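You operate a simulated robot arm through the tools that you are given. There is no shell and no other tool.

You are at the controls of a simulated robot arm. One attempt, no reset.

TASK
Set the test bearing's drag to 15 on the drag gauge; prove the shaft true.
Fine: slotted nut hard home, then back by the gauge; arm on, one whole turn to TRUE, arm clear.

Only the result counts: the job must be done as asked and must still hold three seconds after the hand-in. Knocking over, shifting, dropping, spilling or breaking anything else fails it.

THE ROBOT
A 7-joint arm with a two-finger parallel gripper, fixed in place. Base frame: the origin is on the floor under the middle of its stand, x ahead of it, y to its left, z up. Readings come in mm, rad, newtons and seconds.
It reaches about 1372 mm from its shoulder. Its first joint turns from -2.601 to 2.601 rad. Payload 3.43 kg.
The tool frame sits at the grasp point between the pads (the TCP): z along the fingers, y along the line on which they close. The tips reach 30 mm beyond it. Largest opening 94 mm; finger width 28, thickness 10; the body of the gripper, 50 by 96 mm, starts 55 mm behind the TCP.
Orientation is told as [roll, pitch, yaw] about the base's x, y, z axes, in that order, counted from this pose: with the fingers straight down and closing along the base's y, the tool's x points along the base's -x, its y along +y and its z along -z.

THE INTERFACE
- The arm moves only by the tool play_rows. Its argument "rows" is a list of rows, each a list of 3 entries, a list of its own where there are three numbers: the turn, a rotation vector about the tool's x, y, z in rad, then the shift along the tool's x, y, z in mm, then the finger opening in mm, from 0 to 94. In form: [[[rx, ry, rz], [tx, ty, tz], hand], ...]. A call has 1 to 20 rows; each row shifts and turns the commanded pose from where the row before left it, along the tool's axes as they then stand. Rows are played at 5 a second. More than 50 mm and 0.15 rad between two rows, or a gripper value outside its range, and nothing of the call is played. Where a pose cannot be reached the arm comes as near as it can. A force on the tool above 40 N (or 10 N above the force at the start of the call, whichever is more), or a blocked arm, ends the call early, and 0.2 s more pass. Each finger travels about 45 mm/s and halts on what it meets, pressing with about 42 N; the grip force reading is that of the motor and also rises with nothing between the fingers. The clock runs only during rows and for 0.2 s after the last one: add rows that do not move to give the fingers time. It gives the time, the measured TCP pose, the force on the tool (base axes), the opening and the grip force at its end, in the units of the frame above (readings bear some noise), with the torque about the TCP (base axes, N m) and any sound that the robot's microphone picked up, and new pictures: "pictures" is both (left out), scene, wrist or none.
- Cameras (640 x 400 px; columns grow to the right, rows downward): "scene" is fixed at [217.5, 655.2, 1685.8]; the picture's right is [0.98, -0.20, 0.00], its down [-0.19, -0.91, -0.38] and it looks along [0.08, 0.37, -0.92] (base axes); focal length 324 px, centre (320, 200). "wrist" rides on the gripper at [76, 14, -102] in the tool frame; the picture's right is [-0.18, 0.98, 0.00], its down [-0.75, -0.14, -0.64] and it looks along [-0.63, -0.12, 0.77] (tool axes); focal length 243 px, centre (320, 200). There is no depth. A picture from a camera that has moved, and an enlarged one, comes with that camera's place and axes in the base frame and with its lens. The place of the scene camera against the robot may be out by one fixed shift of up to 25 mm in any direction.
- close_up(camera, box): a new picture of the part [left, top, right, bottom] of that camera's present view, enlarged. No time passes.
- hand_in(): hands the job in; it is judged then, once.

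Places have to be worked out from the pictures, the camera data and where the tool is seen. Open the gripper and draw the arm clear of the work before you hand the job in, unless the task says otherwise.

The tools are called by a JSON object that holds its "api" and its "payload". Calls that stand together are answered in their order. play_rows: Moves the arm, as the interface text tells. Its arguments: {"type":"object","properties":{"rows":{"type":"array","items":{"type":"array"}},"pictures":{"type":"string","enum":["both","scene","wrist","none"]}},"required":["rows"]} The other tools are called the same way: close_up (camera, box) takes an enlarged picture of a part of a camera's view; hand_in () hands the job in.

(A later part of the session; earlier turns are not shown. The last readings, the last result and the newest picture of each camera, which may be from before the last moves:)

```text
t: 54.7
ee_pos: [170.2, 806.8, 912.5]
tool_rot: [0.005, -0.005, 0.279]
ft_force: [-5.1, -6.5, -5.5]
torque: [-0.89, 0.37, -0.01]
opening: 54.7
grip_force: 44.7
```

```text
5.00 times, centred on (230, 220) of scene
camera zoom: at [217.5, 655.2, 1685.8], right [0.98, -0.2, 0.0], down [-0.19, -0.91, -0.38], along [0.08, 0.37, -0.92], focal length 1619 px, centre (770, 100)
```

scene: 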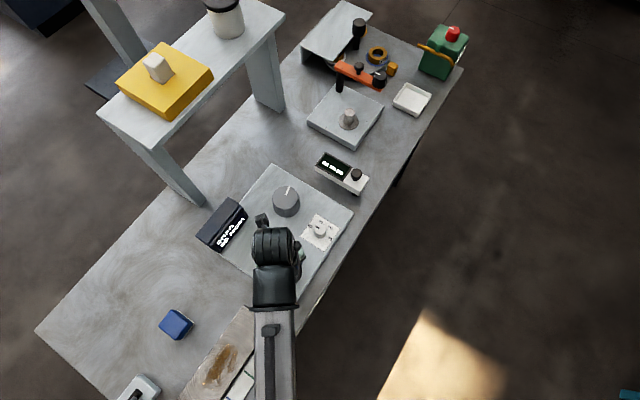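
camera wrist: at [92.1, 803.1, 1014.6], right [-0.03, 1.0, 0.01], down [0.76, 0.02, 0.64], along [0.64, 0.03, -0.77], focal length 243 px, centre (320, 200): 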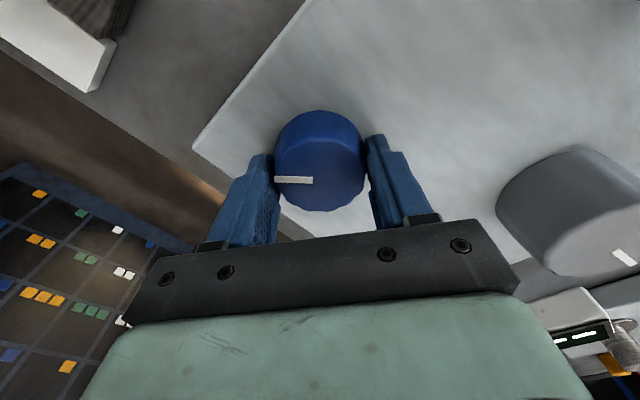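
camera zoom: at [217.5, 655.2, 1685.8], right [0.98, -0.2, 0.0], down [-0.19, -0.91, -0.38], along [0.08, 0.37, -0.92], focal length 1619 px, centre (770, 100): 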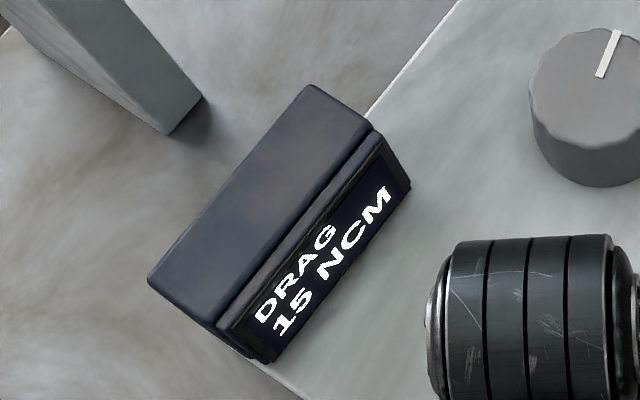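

DRAG reads 15, just entered near yaw 0.25. I turn a further 0.25 rad to sit mid-window and confirm it still reads 15.

{"api": "play_rows", "payload": {"rows": [[[0, 0, -0.06], [0, 0, 0], 40], [[0, 0, -0.06], [0, 0, 0], 40], [[0, 0, -0.06], [0, 0, 0], 40], [[0, 0, -0.06], [0, 0, 0], 40], [[0, 0, 0], [0, 0, 0], 40]], "pictures": "none"}}

{"api": "close_up", "payload": {"camera": "scene", "box": [190, 180, 270, 260]}}

```text
t: 55.9
ee_pos: [169.1, 805.4, 911.7]
tool_rot: [0.004, -0.007, 0.517]
ft_force: [-6.5, -10.5, -5.2]
torque: [0.06, 0.36, 0.01]
opening: 54.4
grip_force: 45.6
```

```text
5.00 times, centred on (230, 220) of scene
camera zoom: at [217.5, 655.2, 1685.8], right [0.98, -0.2, 0.0], down [-0.19, -0.91, -0.38], along [0.08, 0.37, -0.92], focal length 1619 px, centre (770, 100)
```

zoom: 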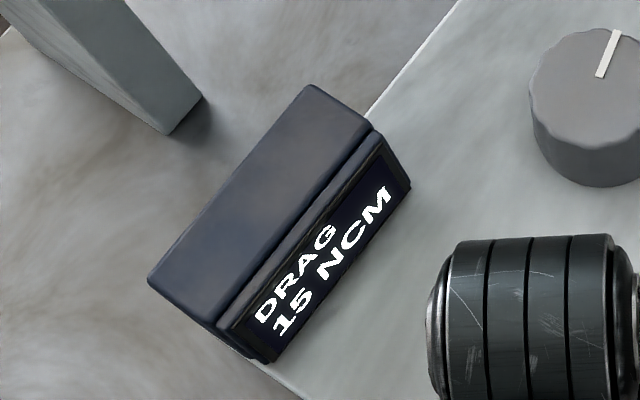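

Mid-window at 15. I open, wait, and rise straight up, then re-check the gauge.

{"api": "play_rows", "payload": {"rows": [[[0, 0, 0], [0, 0, 0], 70], [[0, 0, 0], [0, 0, 0], 94], [[0, 0, 0], [0, 0, 0], 94], [[0, 0, 0], [0, 0, -30], 94], [[0, 0, 0], [0, 0, -40], 94], [[0, 0, 0], [0, 0, -40], 94], [[0, 0, 0], [0, 0, -40], 94], [[0, 0, 0], [0, 0, 0], 94]]}}

{"api": "close_up", "payload": {"camera": "scene", "box": [190, 180, 270, 260]}}

{"api": "close_up", "payload": {"camera": "scene", "box": [300, 140, 380, 200]}}

```text
t: 57.7
ee_pos: [167.0, 807.0, 1064.2]
tool_rot: [0.003, -0.005, 0.517]
ft_force: [0.5, -0.3, 0.3]
torque: [-0.01, -0.01, 0.0]
opening: 94.1
grip_force: 0.1
camera wrist: at [93.8, 780.7, 1166.4], right [-0.33, 0.95, 0.0], down [0.72, 0.25, 0.65], along [0.61, 0.21, -0.76], focal length 243 px, centre (320, 200)
```

scene: 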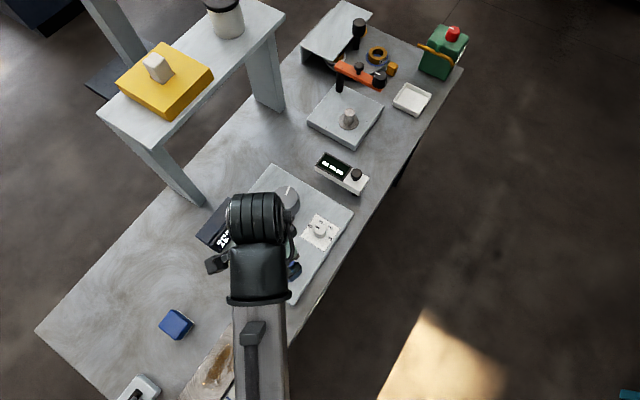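
wrist: 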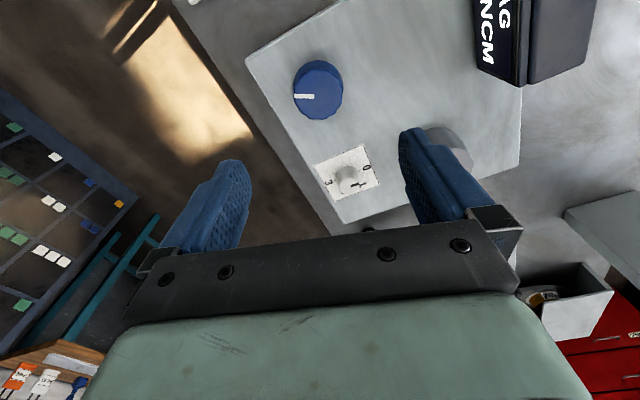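

```text
5.00 times, centred on (230, 220) of scene
camera zoom: at [217.5, 655.2, 1685.8], right [0.98, -0.2, 0.0], down [-0.19, -0.91, -0.38], along [0.08, 0.37, -0.92], focal length 1619 px, centre (770, 100)
```

zoom: 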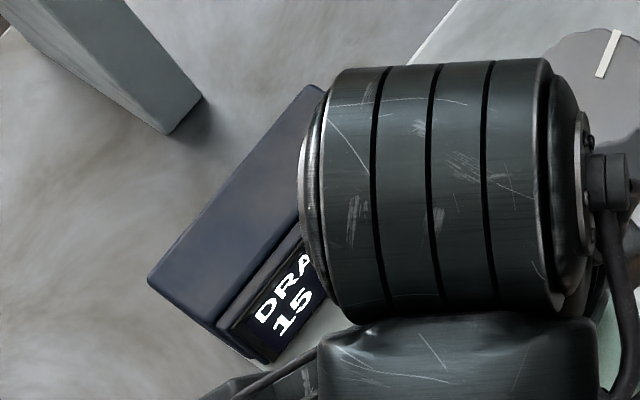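

```text
6.67 times, centred on (340, 170) of scene
camera zoom: at [217.5, 655.2, 1685.8], right [0.98, -0.2, 0.0], down [-0.19, -0.91, -0.38], along [0.08, 0.37, -0.92], focal length 2158 px, centre (187, 400)
```

zoom: 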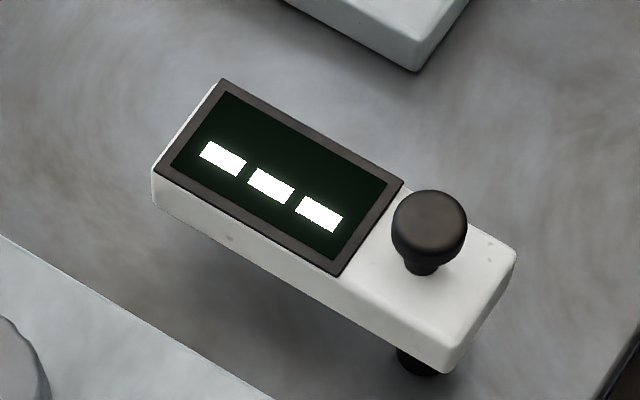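

DRAG holds at 15. The white gauge arm (body z≈897–924, ~137 mm long, pivot post at its knob end near (388,981)) would swing about 45° to face the grey shaft. I move above its display end with the fingers aligned across the arm's width.

{"api": "play_rows", "payload": {"rows": [[[0, 0, 0], [-36.3, 19.4, 0], 94], [[0, 0, 0], [-36.3, 19.4, 0], 94], [[0, 0, 0], [-36.3, 19.4, 0], 94], [[0, 0, 0], [-36.3, 19.4, 0], 94], [[0, 0, 0], [-36.3, 19.4, 0], 94], [[0, 0, 0], [-36.3, 19.4, 0], 94], [[0, 0, 0], [-36.3, 19.4, 0], 94], [[0, 0, 0.145], [0, 0, 0], 94], [[0, 0, 0.145], [0, 0, 0], 94], [[0, 0, 0.145], [0, 0, 0], 94], [[0, 0, 0.145], [0, 0, 0], 94], [[0, 0, 0.145], [0, 0, 0], 94], [[0, 0, 0.145], [0, 0, 0], 94], [[0, 0, 0.145], [0, 0, 0], 94], [[0, 0, 0.145], [0, 0, 0], 94], [[0, 0, 0.145], [0, 0, 0], 94], [[0, 0, 0], [0, 0, 0], 94]]}}

```text
t: 61.3
ee_pos: [323.2, 1048.2, 1063.7]
tool_rot: [0.004, 0.004, -0.79]
ft_force: [0.8, 0.2, -0.4]
torque: [-0.01, 0.01, 0.0]
opening: 93.6
grip_force: 0.0
camera wrist: at [280.9, 1112.8, 1166.0], right [0.83, 0.56, 0.01], down [0.43, -0.64, 0.64], along [0.36, -0.53, -0.77], focal length 243 px, centre (320, 200)
```

scene: 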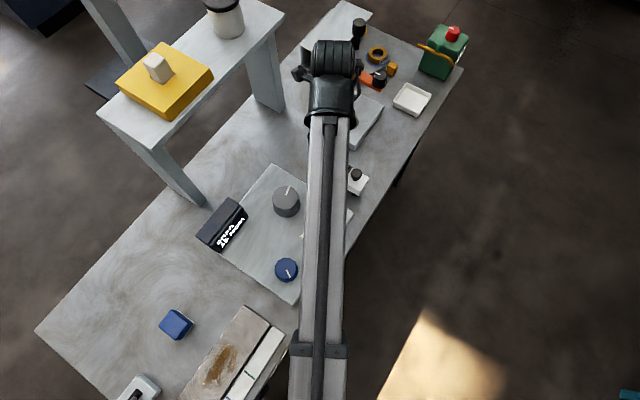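
wrist: 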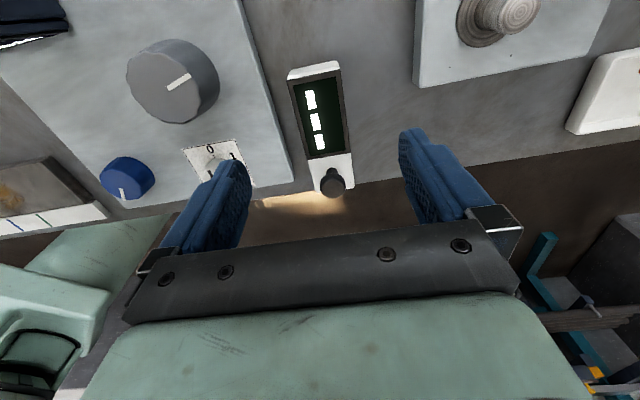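

A clear view along the arm from its display end. I zoom to measure its tip and orientation.

{"api": "close_up", "payload": {"camera": "wrist", "box": [240, 40, 420, 200]}}

```text
2.50 times, centred on (330, 120) of wrist
camera zoom: at [280.9, 1112.8, 1166.0], right [0.83, 0.56, 0.01], down [0.43, -0.64, 0.64], along [0.36, -0.53, -0.77], focal length 606 px, centre (295, 400)
```

zoom: 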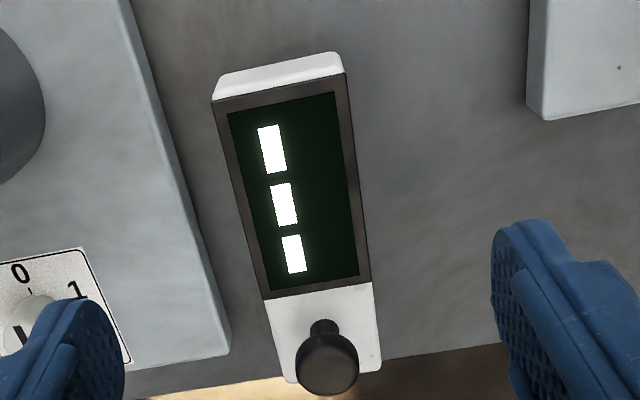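

The arm is well aligned with the tool, centred 2.6 mm toward −y, tip 23 mm ahead; pivot about 92 mm behind the TCP. I shift −2.6 mm and descend to straddle the arm body (TCP z≈922).

{"api": "play_rows", "payload": {"rows": [[[0, 0, 0], [0, -2.6, 20], 94], [[0, 0, 0], [0, 0, 40], 94], [[0, 0, 0], [0, 0, 40], 94], [[0, 0, 0], [0, 0, 25], 94], [[0, 0, 0], [0, 0, 16], 94], [[0, 0, 0], [0, 0, 0], 94]]}}

```text
t: 62.7
ee_pos: [324.1, 1048.7, 922.5]
tool_rot: [0.006, 0.004, -0.787]
ft_force: [-0.3, -0.2, 0.1]
torque: [0.0, 0.0, -0.02]
opening: 93.9
grip_force: 0.0
camera wrist: at [280.0, 1111.7, 1025.2], right [0.83, 0.56, 0.01], down [0.43, -0.64, 0.64], along [0.36, -0.53, -0.77], focal length 243 px, centre (320, 200)
```

scene: 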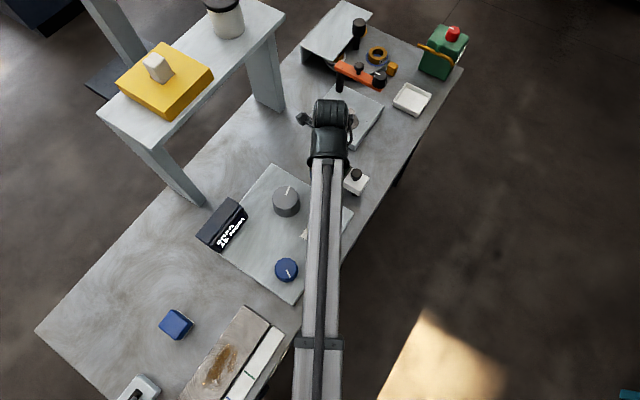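
wrist: 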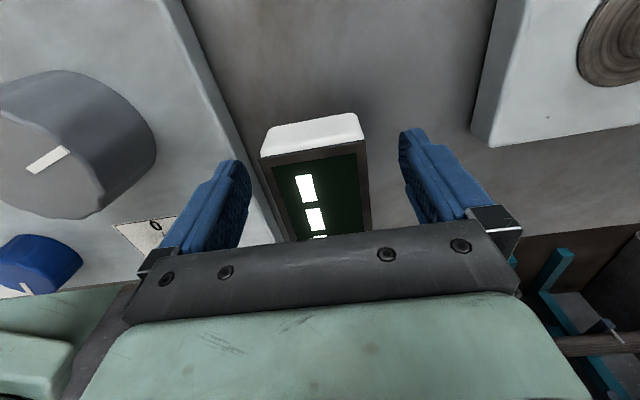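

The arm body is between the pads with clearance on both sides. I close on it.

{"api": "play_rows", "payload": {"rows": [[[0, 0, 0], [0, 0, 0], 70], [[0, 0, 0], [0, 0, 0], 55], [[0, 0, 0], [0, 0, 0], 42], [[0, 0, 0], [0, 0, 0], 42], [[0, 0, 0], [0, 0, 0], 42]], "pictures": "wrist"}}

```text
t: 63.9
ee_pos: [324.3, 1049.0, 922.9]
tool_rot: [0.005, 0.006, -0.79]
ft_force: [0.3, 0.7, 0.0]
torque: [-0.02, 0.03, 0.1]
opening: 54.5
grip_force: 45.1
camera wrist: at [280.1, 1111.8, 1025.4], right [0.83, 0.56, 0.01], down [0.43, -0.64, 0.64], along [0.36, -0.53, -0.77], focal length 243 px, centre (320, 200)
```

wrist: 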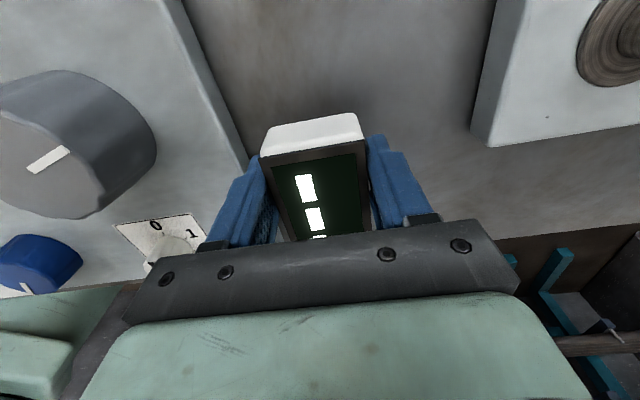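

The arm is held with no side load. I swing it counter-clockwise about its pivot (r≈92 mm) by 0.2 rad as a test and watch force and display.

{"api": "play_rows", "payload": {"rows": [[[0, 0, -0.1], [-0.46, -9.2, 0], 42], [[0, 0, -0.1], [-0.46, -9.2, 0], 42], [[0, 0, 0], [0, 0, 0], 42]]}}

```text
t: 64.7
ee_pos: [312.3, 1032.1, 922.5]
tool_rot: [0.007, 0.001, -0.585]
ft_force: [-2.4, 0.0, 9.0]
torque: [0.13, 0.88, -0.04]
opening: 54.5
grip_force: 45.0
camera wrist: at [256.5, 1087.3, 1025.4], right [0.7, 0.72, 0.01], down [0.55, -0.54, 0.64], along [0.46, -0.44, -0.77], focal length 243 px, centre (320, 200)
```

scene: 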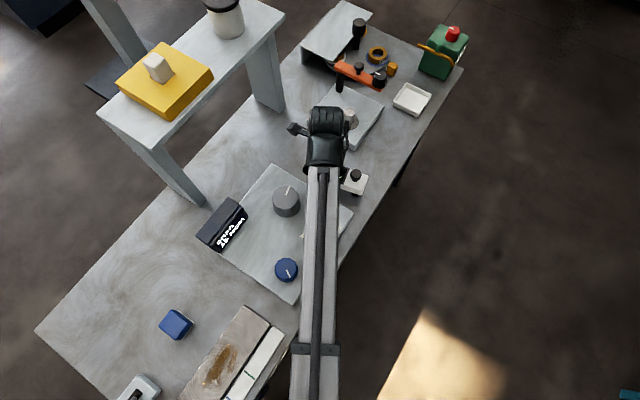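
wrist: 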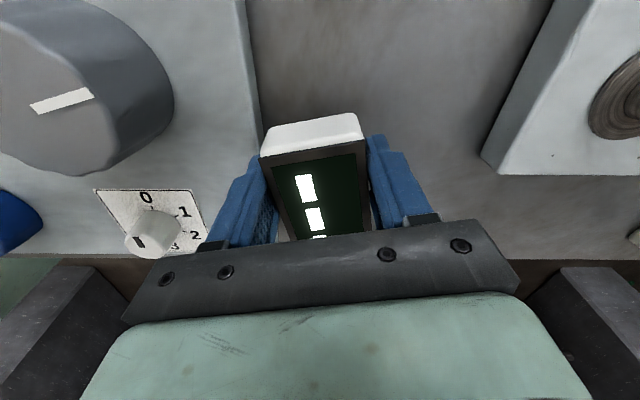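

The arm swings freely with little force, so it is indeed the swing arm. I continue 0.4 rad toward the grey shaft.

{"api": "play_rows", "payload": {"rows": [[[0, 0, -0.1], [-0.46, -9.2, 0], 42], [[0, 0, -0.1], [-0.46, -9.2, 0], 42], [[0, 0, -0.1], [-0.46, -9.2, 0], 42], [[0, 0, -0.1], [-0.46, -9.2, 0], 42], [[0, 0, 0], [0, 0, 0], 42]]}}

```text
t: 65.9
ee_pos: [299.2, 1004.5, 922.1]
tool_rot: [0.014, -0.004, -0.196]
ft_force: [1.9, 1.0, 0.7]
torque: [0.2, 0.45, -0.96]
opening: 54.8
grip_force: 44.9
stopped in row 5: the force on the tool passed its limit at 42 N (the readings are from after the stop); the commanded pose is now the measured one
camera wrist: at [226.9, 1031.1, 1024.3], right [0.37, 0.93, 0.01], down [0.71, -0.29, 0.64], along [0.6, -0.23, -0.77], focal length 243 px, centre (320, 200)
```

scene: 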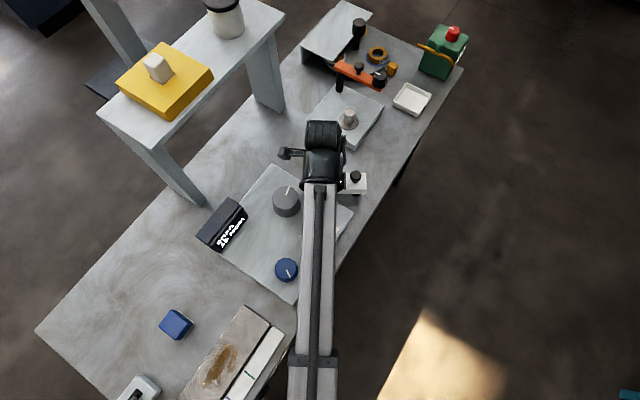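
wrist: 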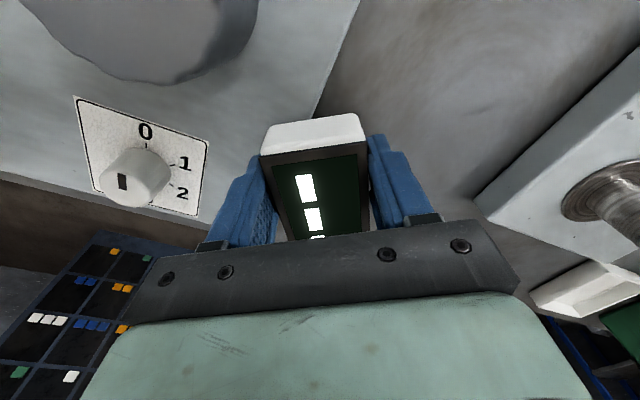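

The swing stopped after 0.59 rad with about 1 N·m against it — likely the arm's "on" stop. I zoom to check that nothing else is touching and read its display.

{"api": "close_up", "payload": {"camera": "wrist", "box": [180, 60, 460, 240]}}

{"api": "close_up", "payload": {"camera": "scene", "box": [260, 130, 400, 230]}}

```text
2.22 times, centred on (320, 150) of wrist
camera zoom: at [226.9, 1031.1, 1024.3], right [0.37, 0.93, 0.01], down [0.71, -0.29, 0.64], along [0.6, -0.23, -0.77], focal length 539 px, centre (320, 311)
```

zoom: 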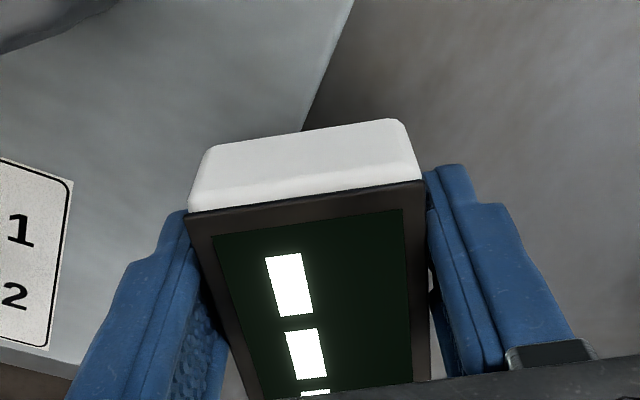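

```text
4.00 times, centred on (330, 180) of scene
camera zoom: at [217.5, 655.2, 1685.8], right [0.98, -0.2, 0.0], down [-0.19, -0.91, -0.38], along [0.08, 0.37, -0.92], focal length 1295 px, centre (280, 280)
```

zoom: 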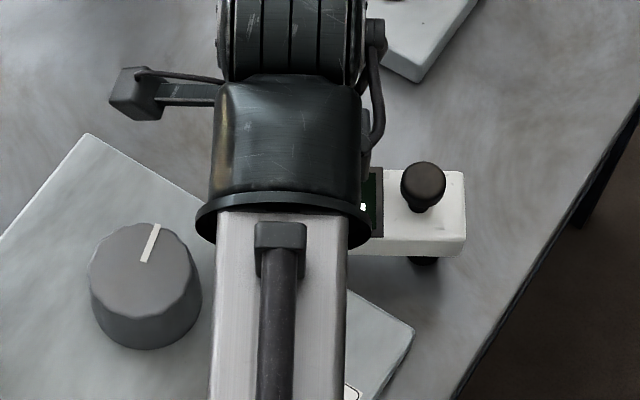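

Display still shows dashes. I test gently whether the arm will swing further, with a small 0.06 rad step.

{"api": "play_rows", "payload": {"rows": [[[0, 0, -0.03], [0, -2.8, 0], 42], [[0, 0, -0.03], [0, -2.8, 0], 42], [[0, 0, 0], [0, 0, 0], 42]], "pictures": "wrist"}}

```text
t: 66.6
ee_pos: [300.6, 1002.5, 921.6]
tool_rot: [0.028, -0.01, -0.138]
ft_force: [3.7, 5.2, -5.8]
torque: [-0.18, 0.36, -1.26]
opening: 56.7
grip_force: 45.2
stopped in row 3: the force on the tool passed its limit at 52 N (the readings are from after the stop); the commanded pose is now the measured one
camera wrist: at [226.1, 1025.7, 1023.9], right [0.32, 0.95, 0.03], down [0.72, -0.26, 0.64], along [0.62, -0.19, -0.76], focal length 243 px, centre (320, 200)
```

wrist: 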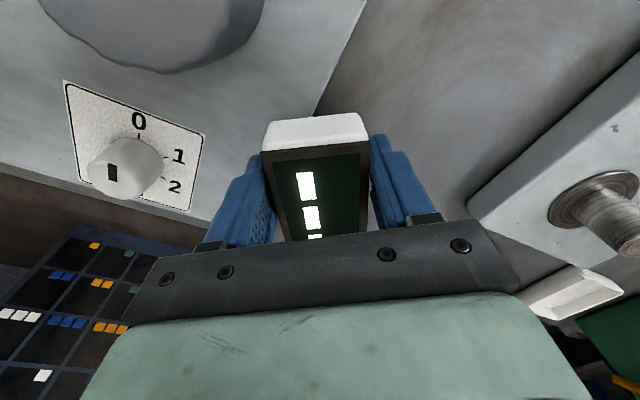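

It is blocked firmly: the arm is at its swing stop. I release it there and rise straight up to look at where it stands.

{"api": "play_rows", "payload": {"rows": [[[0, 0, 0], [0, 0, 0], 70], [[0, 0, 0], [0, 0, 0], 94], [[0, 0, 0], [0, 0, 0], 94], [[0, 0, 0], [0, 0, -30], 94], [[0, 0, 0], [0, 0, -40], 94], [[0, 0, 0], [0, 0, -40], 94], [[0, 0, 0], [0, 0, -30], 94], [[0, 0, 0], [0, 0, 0], 94]]}}

{"api": "close_up", "payload": {"camera": "wrist", "box": [200, 0, 460, 170]}}

```text
t: 68.4
ee_pos: [297.7, 999.8, 1064.9]
tool_rot: [0.024, -0.006, -0.138]
ft_force: [-0.8, -0.6, -0.1]
torque: [-0.02, -0.02, -0.01]
opening: 94.0
grip_force: 0.1
camera wrist: at [222.9, 1022.4, 1166.5], right [0.32, 0.95, 0.03], down [0.72, -0.26, 0.64], along [0.62, -0.19, -0.76], focal length 243 px, centre (320, 200)
```

scene: 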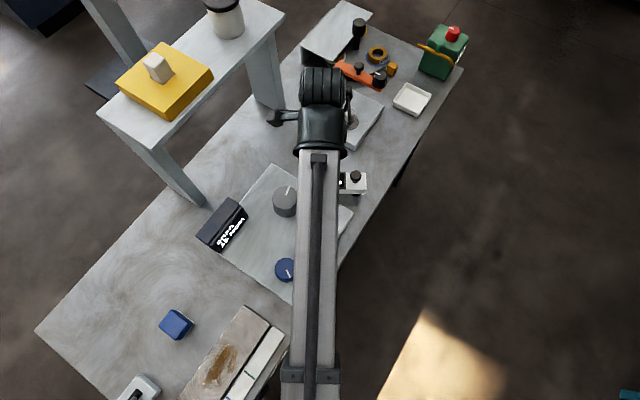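
wrist: 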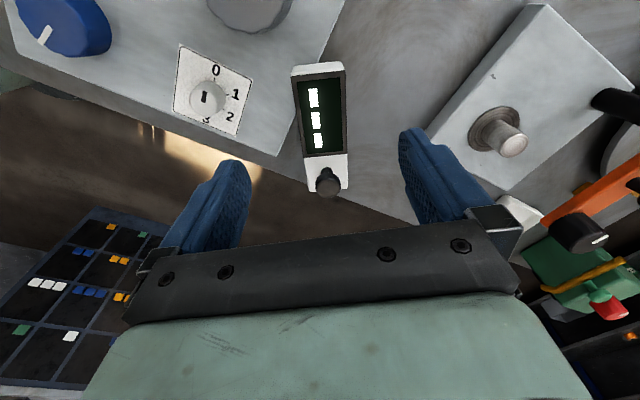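

```text
2.35 times, centred on (330, 85) of wrist
camera zoom: at [222.9, 1022.4, 1166.5], right [0.32, 0.95, 0.03], down [0.72, -0.26, 0.64], along [0.62, -0.19, -0.76], focal length 571 px, centre (296, 471)
```

zoom: 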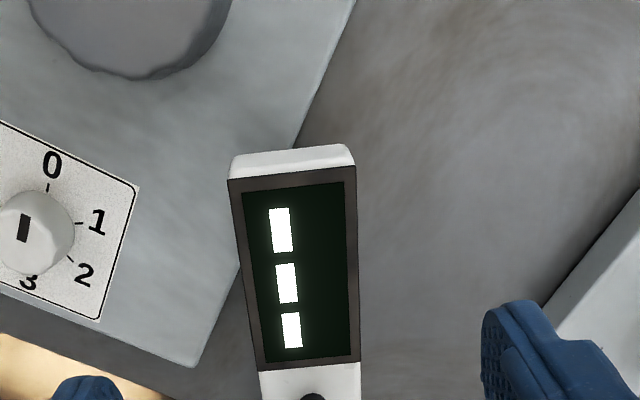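

The arm rests at its stop, its tip pointing toward the grey knob side; the display still shows dashes. Next I go to the grey knob to turn it with the arm on, removing the small tilt and setting yaw to 1.0.

{"api": "play_rows", "payload": {"rows": [[[0.024, 0, 0], [0, 0, 0], 94], [[0, 0, 0], [31.5, -12.4, 0], 94], [[0, 0, 0], [31.5, -12.4, 0], 94], [[0, 0, 0], [31.5, -12.4, 0], 94], [[0, 0, -0.1425], [0, 0, 0], 84], [[0, 0, -0.1425], [0, 0, 0], 84], [[0, 0, -0.1425], [0, 0, 0], 84], [[0, 0, -0.1425], [0, 0, 0], 84], [[0, 0, -0.1425], [0, 0, 0], 84], [[0, 0, -0.1425], [0, 0, 0], 84], [[0, 0, -0.1425], [0, 0, 0], 84], [[0, 0, -0.1425], [0, 0, 0], 84], [[0, 0, 0], [0, 0, 0], 84]]}}

{"api": "close_up", "payload": {"camera": "wrist", "box": [220, 20, 420, 240]}}

```text
t: 71.2
ee_pos: [201.0, 973.4, 1060.4]
tool_rot: [-0.008, -0.003, 1.004]
ft_force: [0.2, -0.5, -0.6]
torque: [0.03, -0.01, -0.02]
opening: 84.2
grip_force: 0.0
camera wrist: at [146.3, 918.6, 1164.0], right [-0.73, 0.68, -0.01], down [0.52, 0.56, 0.65], along [0.44, 0.47, -0.76], focal length 243 px, centre (320, 200)
```

scene: 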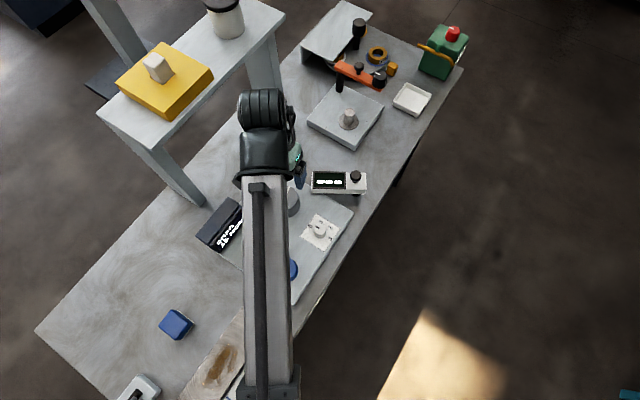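
wrist: 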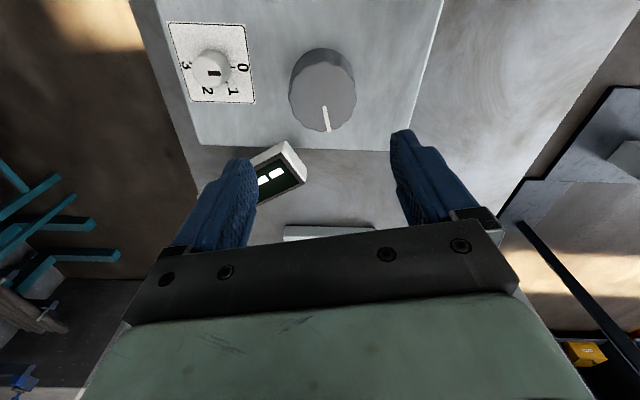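

```text
1.82 times, centred on (320, 130) of wrist
camera zoom: at [146.3, 918.6, 1164.0], right [-0.73, 0.68, -0.01], down [0.52, 0.56, 0.65], along [0.44, 0.47, -0.76], focal length 441 px, centre (320, 327)
```

zoom: 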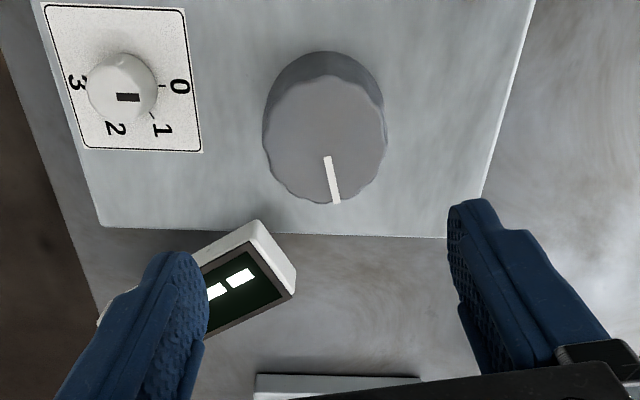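

The arm now lies along base x in the scene view. I zoom there to see how its tip stands to the grey shaft before gripping.

{"api": "close_up", "payload": {"camera": "scene", "box": [280, 150, 380, 220]}}

```text
5.71 times, centred on (330, 185) of scene
camera zoom: at [217.5, 655.2, 1685.8], right [0.98, -0.2, 0.0], down [-0.19, -0.91, -0.38], along [0.08, 0.37, -0.92], focal length 1850 px, centre (263, 286)
```

zoom: 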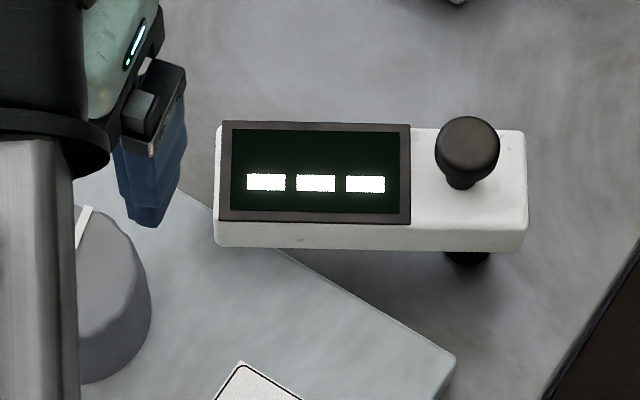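

Centre offset measured at about (−1, +2) mm in tool axes. I align, descend to z≈915 and grip the grey knob, then read the force.

{"api": "play_rows", "payload": {"rows": [[[-0.008, 0, 0], [-1, 2.1, 0], 90], [[0, 0, 0], [0, 0, 40], 90], [[0, 0, 0], [0, 0, 40], 90], [[0, 0, 0], [0, 0, 35], 90], [[0, 0, 0], [0, 0, 29], 90], [[0, 0, 0], [0, 0, 0], 90], [[0, 0, 0], [0, 0, 0], 60], [[0, 0, 0], [0, 0, 0], 60], [[0, 0, 0], [0, 0, 0], 60]], "pictures": "wrist"}}

```text
t: 73.2
ee_pos: [197.2, 979.1, 916.6]
tool_rot: [-0.003, -0.003, 0.999]
ft_force: [21.0, -12.0, -5.4]
torque: [-0.45, -0.32, 0.08]
opening: 73.7
grip_force: 12.1
camera wrist: at [144.3, 922.2, 1019.5], right [-0.73, 0.69, 0.0], down [0.52, 0.56, 0.65], along [0.44, 0.47, -0.76], focal length 243 px, centre (320, 200)
```

wrist: 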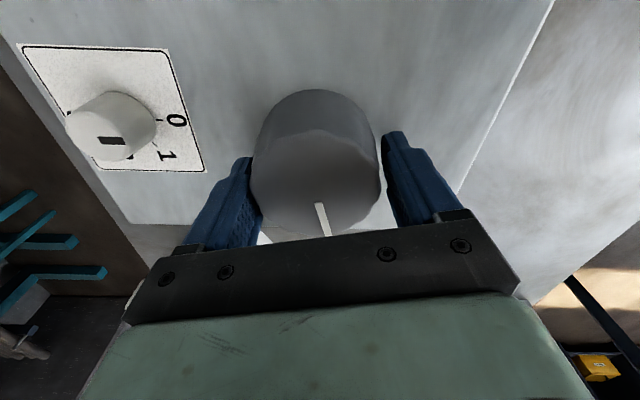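

Left pad touched first (24 N along −tool y). I shift −2.3 mm along tool y and finish the grip.

{"api": "play_rows", "payload": {"rows": [[[0, 0, 0], [0, -2.3, 0], 60], [[0, 0, 0], [0, 0, 0], 50], [[0, 0, 0], [0, 0, 0], 50], [[0, 0, 0], [0, 0, 0], 50]], "pictures": "wrist"}}

{"api": "close_up", "payload": {"camera": "wrist", "box": [225, 70, 425, 250]}}

```text
t: 74.2
ee_pos: [199.8, 977.9, 918.9]
tool_rot: [-0.001, -0.007, 1.002]
ft_force: [14.0, -9.5, -4.7]
torque: [-0.14, -0.41, 0.06]
opening: 70.0
grip_force: 45.0
camera wrist: at [146.2, 920.9, 1020.2], right [-0.73, 0.68, 0.0], down [0.52, 0.56, 0.65], along [0.44, 0.47, -0.76], focal length 243 px, centre (320, 200)
```

wrist: 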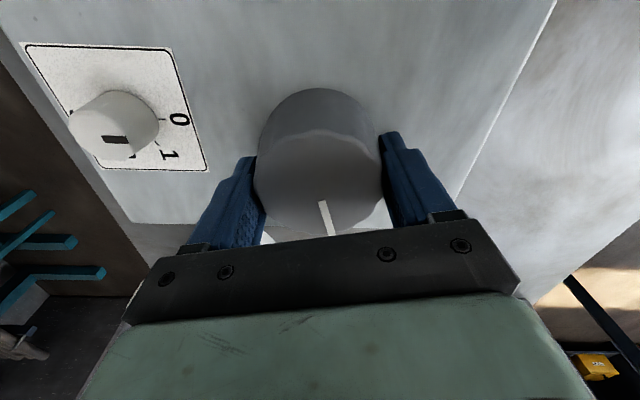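

```text
2.22 times, centred on (325, 160) of wrist
camera zoom: at [146.2, 920.9, 1020.2], right [-0.73, 0.68, 0.0], down [0.52, 0.56, 0.65], along [0.44, 0.47, -0.76], focal length 539 px, centre (309, 289)
```

zoom: 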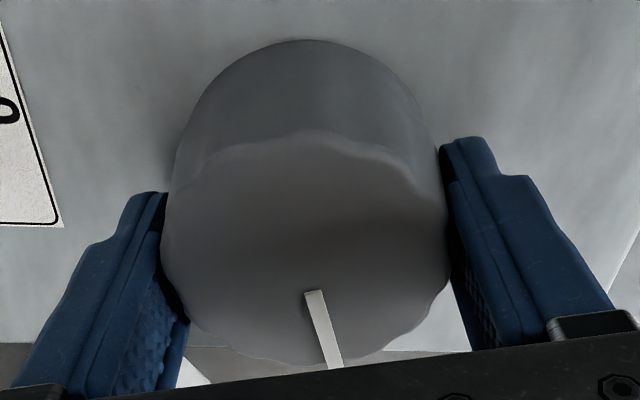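

I trim another −1 mm and begin turning the grey shaft clockwise, 0.6 rad, checking force and the white display.

{"api": "play_rows", "payload": {"rows": [[[0, 0, 0], [0, -1, 0], 50], [[0, 0, 0.15], [0, 0, 0], 50], [[0, 0, 0.15], [0, 0, 0], 50], [[0, 0, 0.15], [0, 0, 0], 50], [[0, 0, 0.15], [0, 0, 0], 50], [[0, 0, 0], [0, 0, 0], 50]], "pictures": "scene"}}

{"api": "close_up", "payload": {"camera": "scene", "box": [280, 150, 380, 220]}}

```text
t: 75.6
ee_pos: [200.4, 975.0, 918.4]
tool_rot: [0.007, 0.001, 0.402]
ft_force: [-5.7, 3.6, 2.8]
torque: [0.08, -0.56, 0.0]
opening: 69.9
grip_force: 45.4
```

scene: 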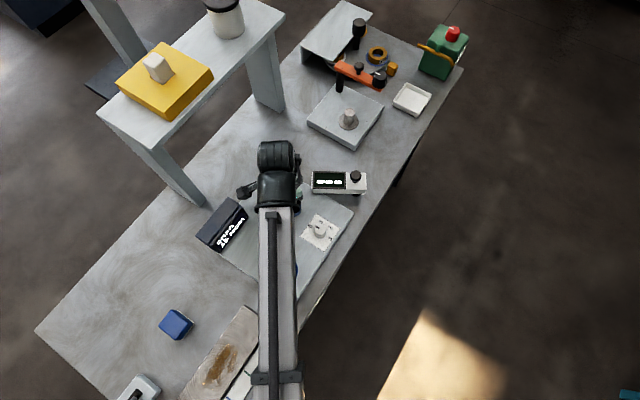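

```text
5.71 times, centred on (330, 185) of scene
camera zoom: at [217.5, 655.2, 1685.8], right [0.98, -0.2, 0.0], down [-0.19, -0.91, -0.38], along [0.08, 0.37, -0.92], focal length 1850 px, centre (263, 286)
```

zoom: 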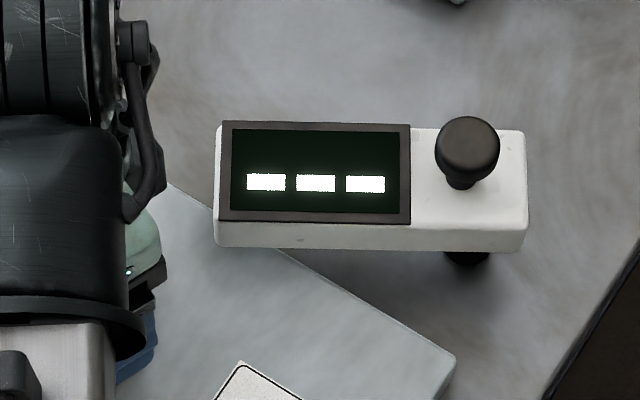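

Forces are low, well centred. I continue the stroke clockwise by 1.8 rad.

{"api": "play_rows", "payload": {"rows": [[[0, 0, 0.15], [0, 0, 0], 50], [[0, 0, 0.15], [0, 0, 0], 50], [[0, 0, 0.15], [0, 0, 0], 50], [[0, 0, 0.15], [0, 0, 0], 50], [[0, 0, 0.15], [0, 0, 0], 50], [[0, 0, 0.15], [0, 0, 0], 50], [[0, 0, 0.15], [0, 0, 0], 50], [[0, 0, 0.15], [0, 0, 0], 50], [[0, 0, 0.15], [0, 0, 0], 50], [[0, 0, 0.15], [0, 0, 0], 50], [[0, 0, 0.15], [0, 0, 0], 50], [[0, 0, 0.15], [0, 0, 0], 50], [[0, 0, 0], [0, 0, 0], 50]]}}

{"api": "close_up", "payload": {"camera": "scene", "box": [280, 150, 380, 220]}}

```text
t: 78.0
ee_pos: [198.8, 973.8, 917.6]
tool_rot: [-0.003, 0.001, -1.23]
ft_force: [-6.1, -3.5, 3.4]
torque: [0.15, -0.69, 0.03]
opening: 70.0
grip_force: 44.6
stopped in row 12: the force on the tool passed its limit at 40 N (the readings are from after the stop); the commanded pose is now the measured one
camera wrist: at [187.8, 1050.3, 1020.6], right [0.99, 0.15, 0.0], down [0.12, -0.76, 0.64], along [0.1, -0.63, -0.77], focal length 243 px, centre (320, 200)
```

scene: 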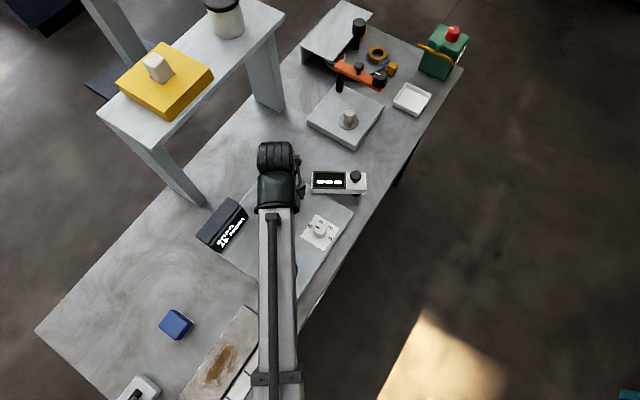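
wrist: 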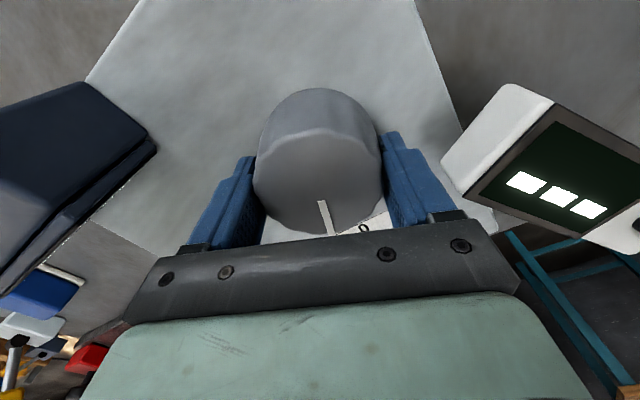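

```text
5.71 times, centred on (330, 185) of scene
camera zoom: at [217.5, 655.2, 1685.8], right [0.98, -0.2, 0.0], down [-0.19, -0.91, -0.38], along [0.08, 0.37, -0.92], focal length 1850 px, centre (263, 286)
```

zoom: 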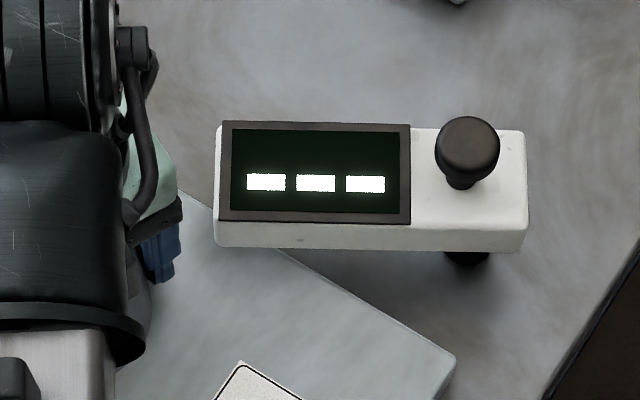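

2.2 rad turned so far; the display still shows dashes. From the readings the grey axis is about (198.7, 975.8). I open, rotate back to yaw 1.0, correct by (−1.6, +1.1) mm and re-grip.

{"api": "play_rows", "payload": {"rows": [[[0, 0, 0], [0, 0, 0], 84], [[0, 0, 0], [0, 0, 0], 84], [[0, 0, -0.149], [0, 0, 0], 84], [[0, 0, -0.149], [0, 0, 0], 84], [[0, 0, -0.149], [0, 0, 0], 84], [[0, 0, -0.149], [0, 0, 0], 84], [[0, 0, -0.149], [0, 0, 0], 84], [[0, 0, -0.149], [0, 0, 0], 84], [[0, 0, -0.149], [0, 0, 0], 84], [[0, 0, -0.149], [0, 0, 0], 84], [[0, 0, -0.149], [0, 0, 0], 84], [[0, 0, -0.149], [0, 0, 0], 84], [[0, 0, -0.149], [0, 0, 0], 84], [[0, 0, -0.149], [0, 0, 0], 84], [[0, 0, -0.149], [0, 0, 0], 84], [[0, 0, -0.149], [0, 0, 0], 84], [[0, 0, -0.149], [0, 0, 0], 84], [[0, 0, 0], [-1.6, 1.1, 0], 84], [[0, 0, 0], [0, 0, 0], 55], [[0, 0, 0], [0, 0, 0], 50]], "pictures": "wrist"}}

```text
t: 82.2
ee_pos: [199.4, 976.2, 917.3]
tool_rot: [0.006, 0.001, 1.006]
ft_force: [-6.3, 4.4, -0.5]
torque: [0.13, 0.12, -0.01]
opening: 70.1
grip_force: 31.3
camera wrist: at [146.7, 920.1, 1020.0], right [-0.73, 0.68, 0.0], down [0.53, 0.56, 0.64], along [0.43, 0.47, -0.77], focal length 243 px, centre (320, 200)
```

wrist: 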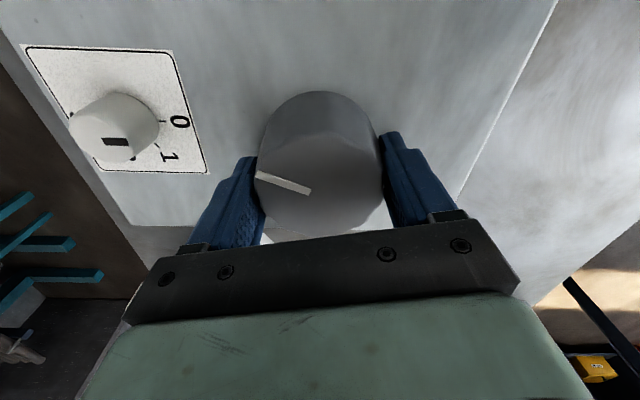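

Gripped with only 8 N side load. I make the second clockwise stroke of about 2.25 rad.

{"api": "play_rows", "payload": {"rows": [[[0, 0, 0], [0, 0, 0], 50], [[0, 0, 0.15], [0, 0, 0], 50], [[0, 0, 0.15], [0, 0, 0], 50], [[0, 0, 0.15], [0, 0, 0], 50], [[0, 0, 0.15], [0, 0, 0], 50], [[0, 0, 0.15], [0, 0, 0], 50], [[0, 0, 0.15], [0, 0, 0], 50], [[0, 0, 0.15], [0, 0, 0], 50], [[0, 0, 0.15], [0, 0, 0], 50], [[0, 0, 0.15], [0, 0, 0], 50], [[0, 0, 0.15], [0, 0, 0], 50], [[0, 0, 0.15], [0, 0, 0], 50], [[0, 0, 0.15], [0, 0, 0], 50], [[0, 0, 0.15], [0, 0, 0], 50], [[0, 0, 0.15], [0, 0, 0], 50], [[0, 0, 0.15], [0, 0, 0], 50], [[0, 0, 0], [0, 0, 0], 50]]}}

{"api": "close_up", "payload": {"camera": "scene", "box": [280, 150, 380, 220]}}

```text
t: 85.8
ee_pos: [198.3, 976.4, 918.3]
tool_rot: [-0.007, 0.001, -1.246]
ft_force: [-19.0, -19.3, -8.9]
torque: [0.07, 0.89, 0.05]
opening: 69.9
grip_force: 45.3
camera wrist: at [188.8, 1052.0, 1019.9], right [0.99, 0.14, -0.01], down [0.11, -0.76, 0.64], along [0.08, -0.64, -0.77], focal length 243 px, centre (320, 200)
```

scene: 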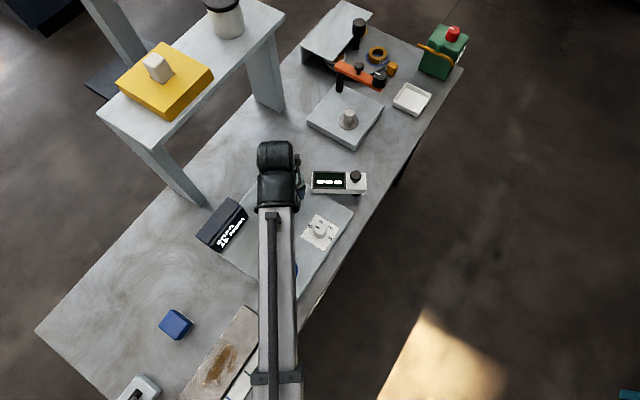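
wrist: 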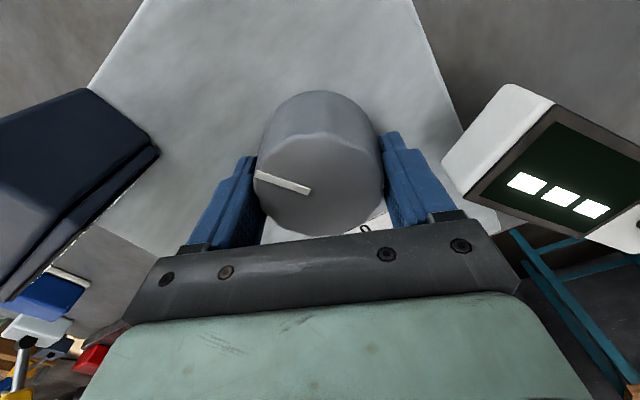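

```text
5.71 times, centred on (330, 185) of scene
camera zoom: at [217.5, 655.2, 1685.8], right [0.98, -0.2, 0.0], down [-0.19, -0.91, -0.38], along [0.08, 0.37, -0.92], focal length 1850 px, centre (263, 286)
```

zoom: 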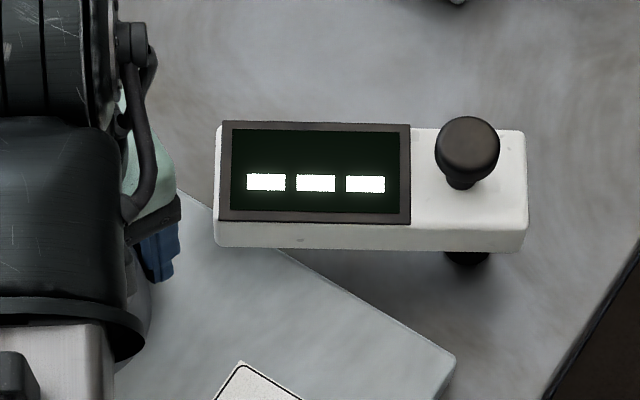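

4.5 rad turned in total. I re-grip once more at yaw 1.0 for the last stroke.

{"api": "play_rows", "payload": {"rows": [[[0, 0, 0], [0, 0, 0], 84], [[0, 0, 0], [0, 0, 0], 84], [[0, 0, -0.15], [0, 0, 0], 84], [[0, 0, -0.15], [0, 0, 0], 84], [[0, 0, -0.15], [0, 0, 0], 84], [[0, 0, -0.15], [0, 0, 0], 84], [[0, 0, -0.15], [0, 0, 0], 84], [[0, 0, -0.15], [0, 0, 0], 84], [[0, 0, -0.15], [0, 0, 0], 84], [[0, 0, -0.15], [0, 0, 0], 84], [[0, 0, -0.15], [0, 0, 0], 84], [[0, 0, -0.15], [0, 0, 0], 84], [[0, 0, -0.15], [0, 0, 0], 84], [[0, 0, -0.15], [0, 0, 0], 84], [[0, 0, -0.15], [0, 0, 0], 84], [[0, 0, -0.15], [0, 0, 0], 84], [[0, 0, -0.15], [0, 0, 0], 84], [[0, 0, 0], [0.5, 0.3, 0], 84], [[0, 0, 0], [0, 0, 0], 55], [[0, 0, 0], [0, 0, 0], 50]], "pictures": "none"}}

{"api": "play_rows", "payload": {"rows": [[[0, 0, 0], [0, 0, 0], 50], [[0, 0, 0.15], [0, 0, 0], 50], [[0, 0, 0.15], [0, 0, 0], 50], [[0, 0, 0.15], [0, 0, 0], 50], [[0, 0, 0.15], [0, 0, 0], 50], [[0, 0, 0.15], [0, 0, 0], 50], [[0, 0, 0.15], [0, 0, 0], 50], [[0, 0, 0.15], [0, 0, 0], 50], [[0, 0, 0.15], [0, 0, 0], 50], [[0, 0, 0.15], [0, 0, 0], 50], [[0, 0, 0.15], [0, 0, 0], 50], [[0, 0, 0.15], [0, 0, 0], 50], [[0, 0, 0.15], [0, 0, 0], 50], [[0, 0, 0.15], [0, 0, 0], 50], [[0, 0, 0.15], [0, 0, 0], 50], [[0, 0, 0], [0, 0, 0], 50]]}}

{"api": "close_up", "payload": {"camera": "scene", "box": [280, 150, 380, 220]}}

```text
t: 90.0
ee_pos: [198.3, 975.3, 917.5]
tool_rot: [0.005, 0.001, 1.005]
ft_force: [-7.2, 6.0, -0.1]
torque: [0.17, 0.19, -0.02]
opening: 70.2
grip_force: 31.7
```

```text
t: 93.4
ee_pos: [197.4, 975.8, 918.3]
tool_rot: [-0.002, 0.004, -1.097]
ft_force: [-14.2, 12.5, 23.3]
torque: [0.46, 0.02, -0.02]
opening: 70.1
grip_force: 45.4
camera wrist: at [177.0, 1049.9, 1020.5], right [0.96, 0.29, 0.0], down [0.22, -0.74, 0.64], along [0.18, -0.61, -0.77], focal length 243 px, centre (320, 200)
```

scene: 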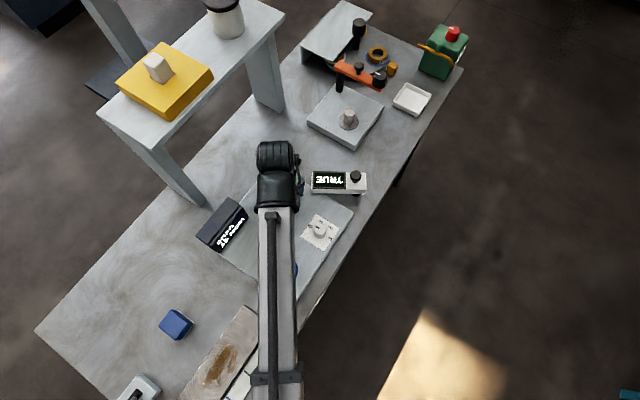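
wrist: 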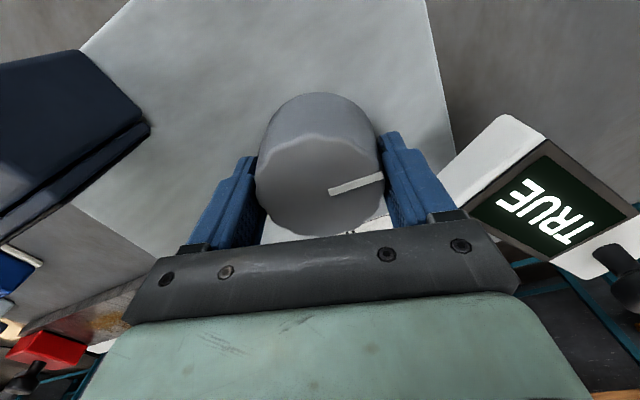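

```text
5.71 times, centred on (330, 185) of scene
camera zoom: at [217.5, 655.2, 1685.8], right [0.98, -0.2, 0.0], down [-0.19, -0.91, -0.38], along [0.08, 0.37, -0.92], focal length 1850 px, centre (263, 286)
```

zoom: 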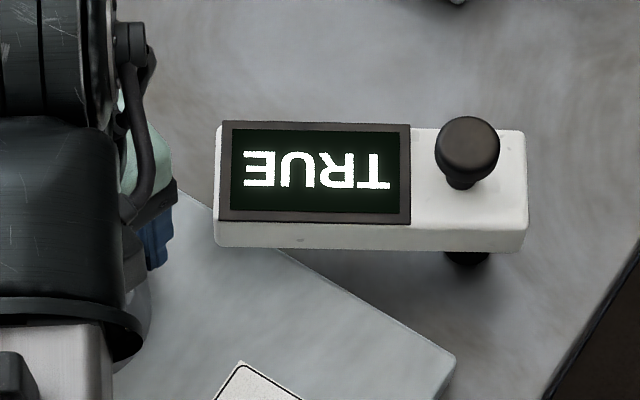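

The arm shows TRUE. I check the DRAG panel still reads 15 before releasing.

{"api": "close_up", "payload": {"camera": "scene", "box": [190, 180, 270, 260]}}

{"api": "play_rows", "payload": {"rows": [[[0, 0, 0], [0, 0, 0], 84], [[0, 0, 0], [0, 0, 0], 86], [[0, 0, 0], [0, 0, 0], 86], [[0, 0, 0], [0, 0, -30], 86], [[0, 0, 0], [0, 0, -40], 86], [[0, 0, 0], [0, 0, -40], 94], [[0, 0, 0], [0, 0, -35], 94], [[0, 0, 0], [0, 0, 0], 94]]}}

```text
5.00 times, centred on (230, 220) of scene
camera zoom: at [217.5, 655.2, 1685.8], right [0.98, -0.2, 0.0], down [-0.19, -0.91, -0.38], along [0.08, 0.37, -0.92], focal length 1619 px, centre (770, 100)
```

zoom: 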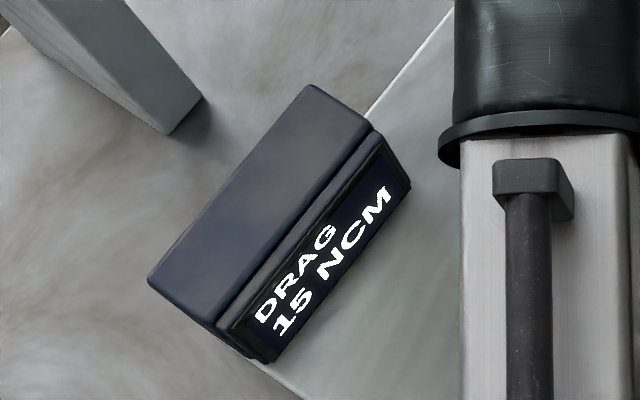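

```text
t: 95.2
ee_pos: [197.5, 975.4, 1062.8]
tool_rot: [-0.004, 0.002, -1.095]
ft_force: [-0.3, 0.5, -0.1]
torque: [0.04, -0.02, 0.01]
opening: 94.0
grip_force: 0.0
camera wrist: at [176.1, 1049.8, 1165.6], right [0.96, 0.29, 0.0], down [0.22, -0.73, 0.64], along [0.18, -0.62, -0.77], focal length 243 px, centre (320, 200)
```

scene: 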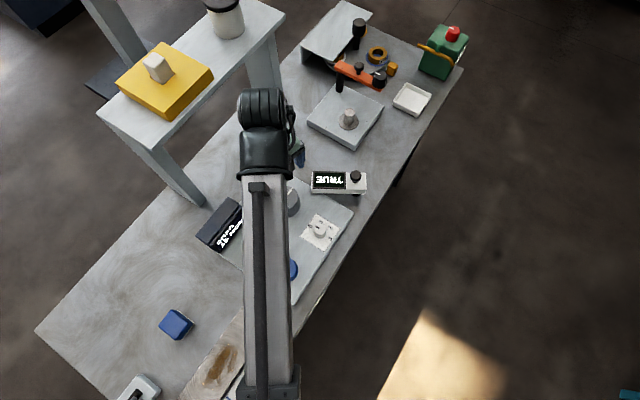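
wrist: 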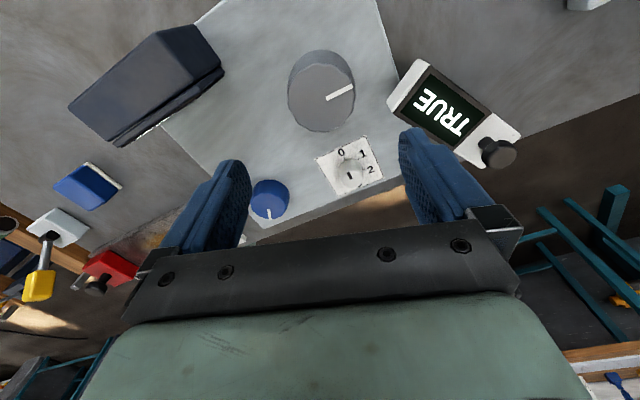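

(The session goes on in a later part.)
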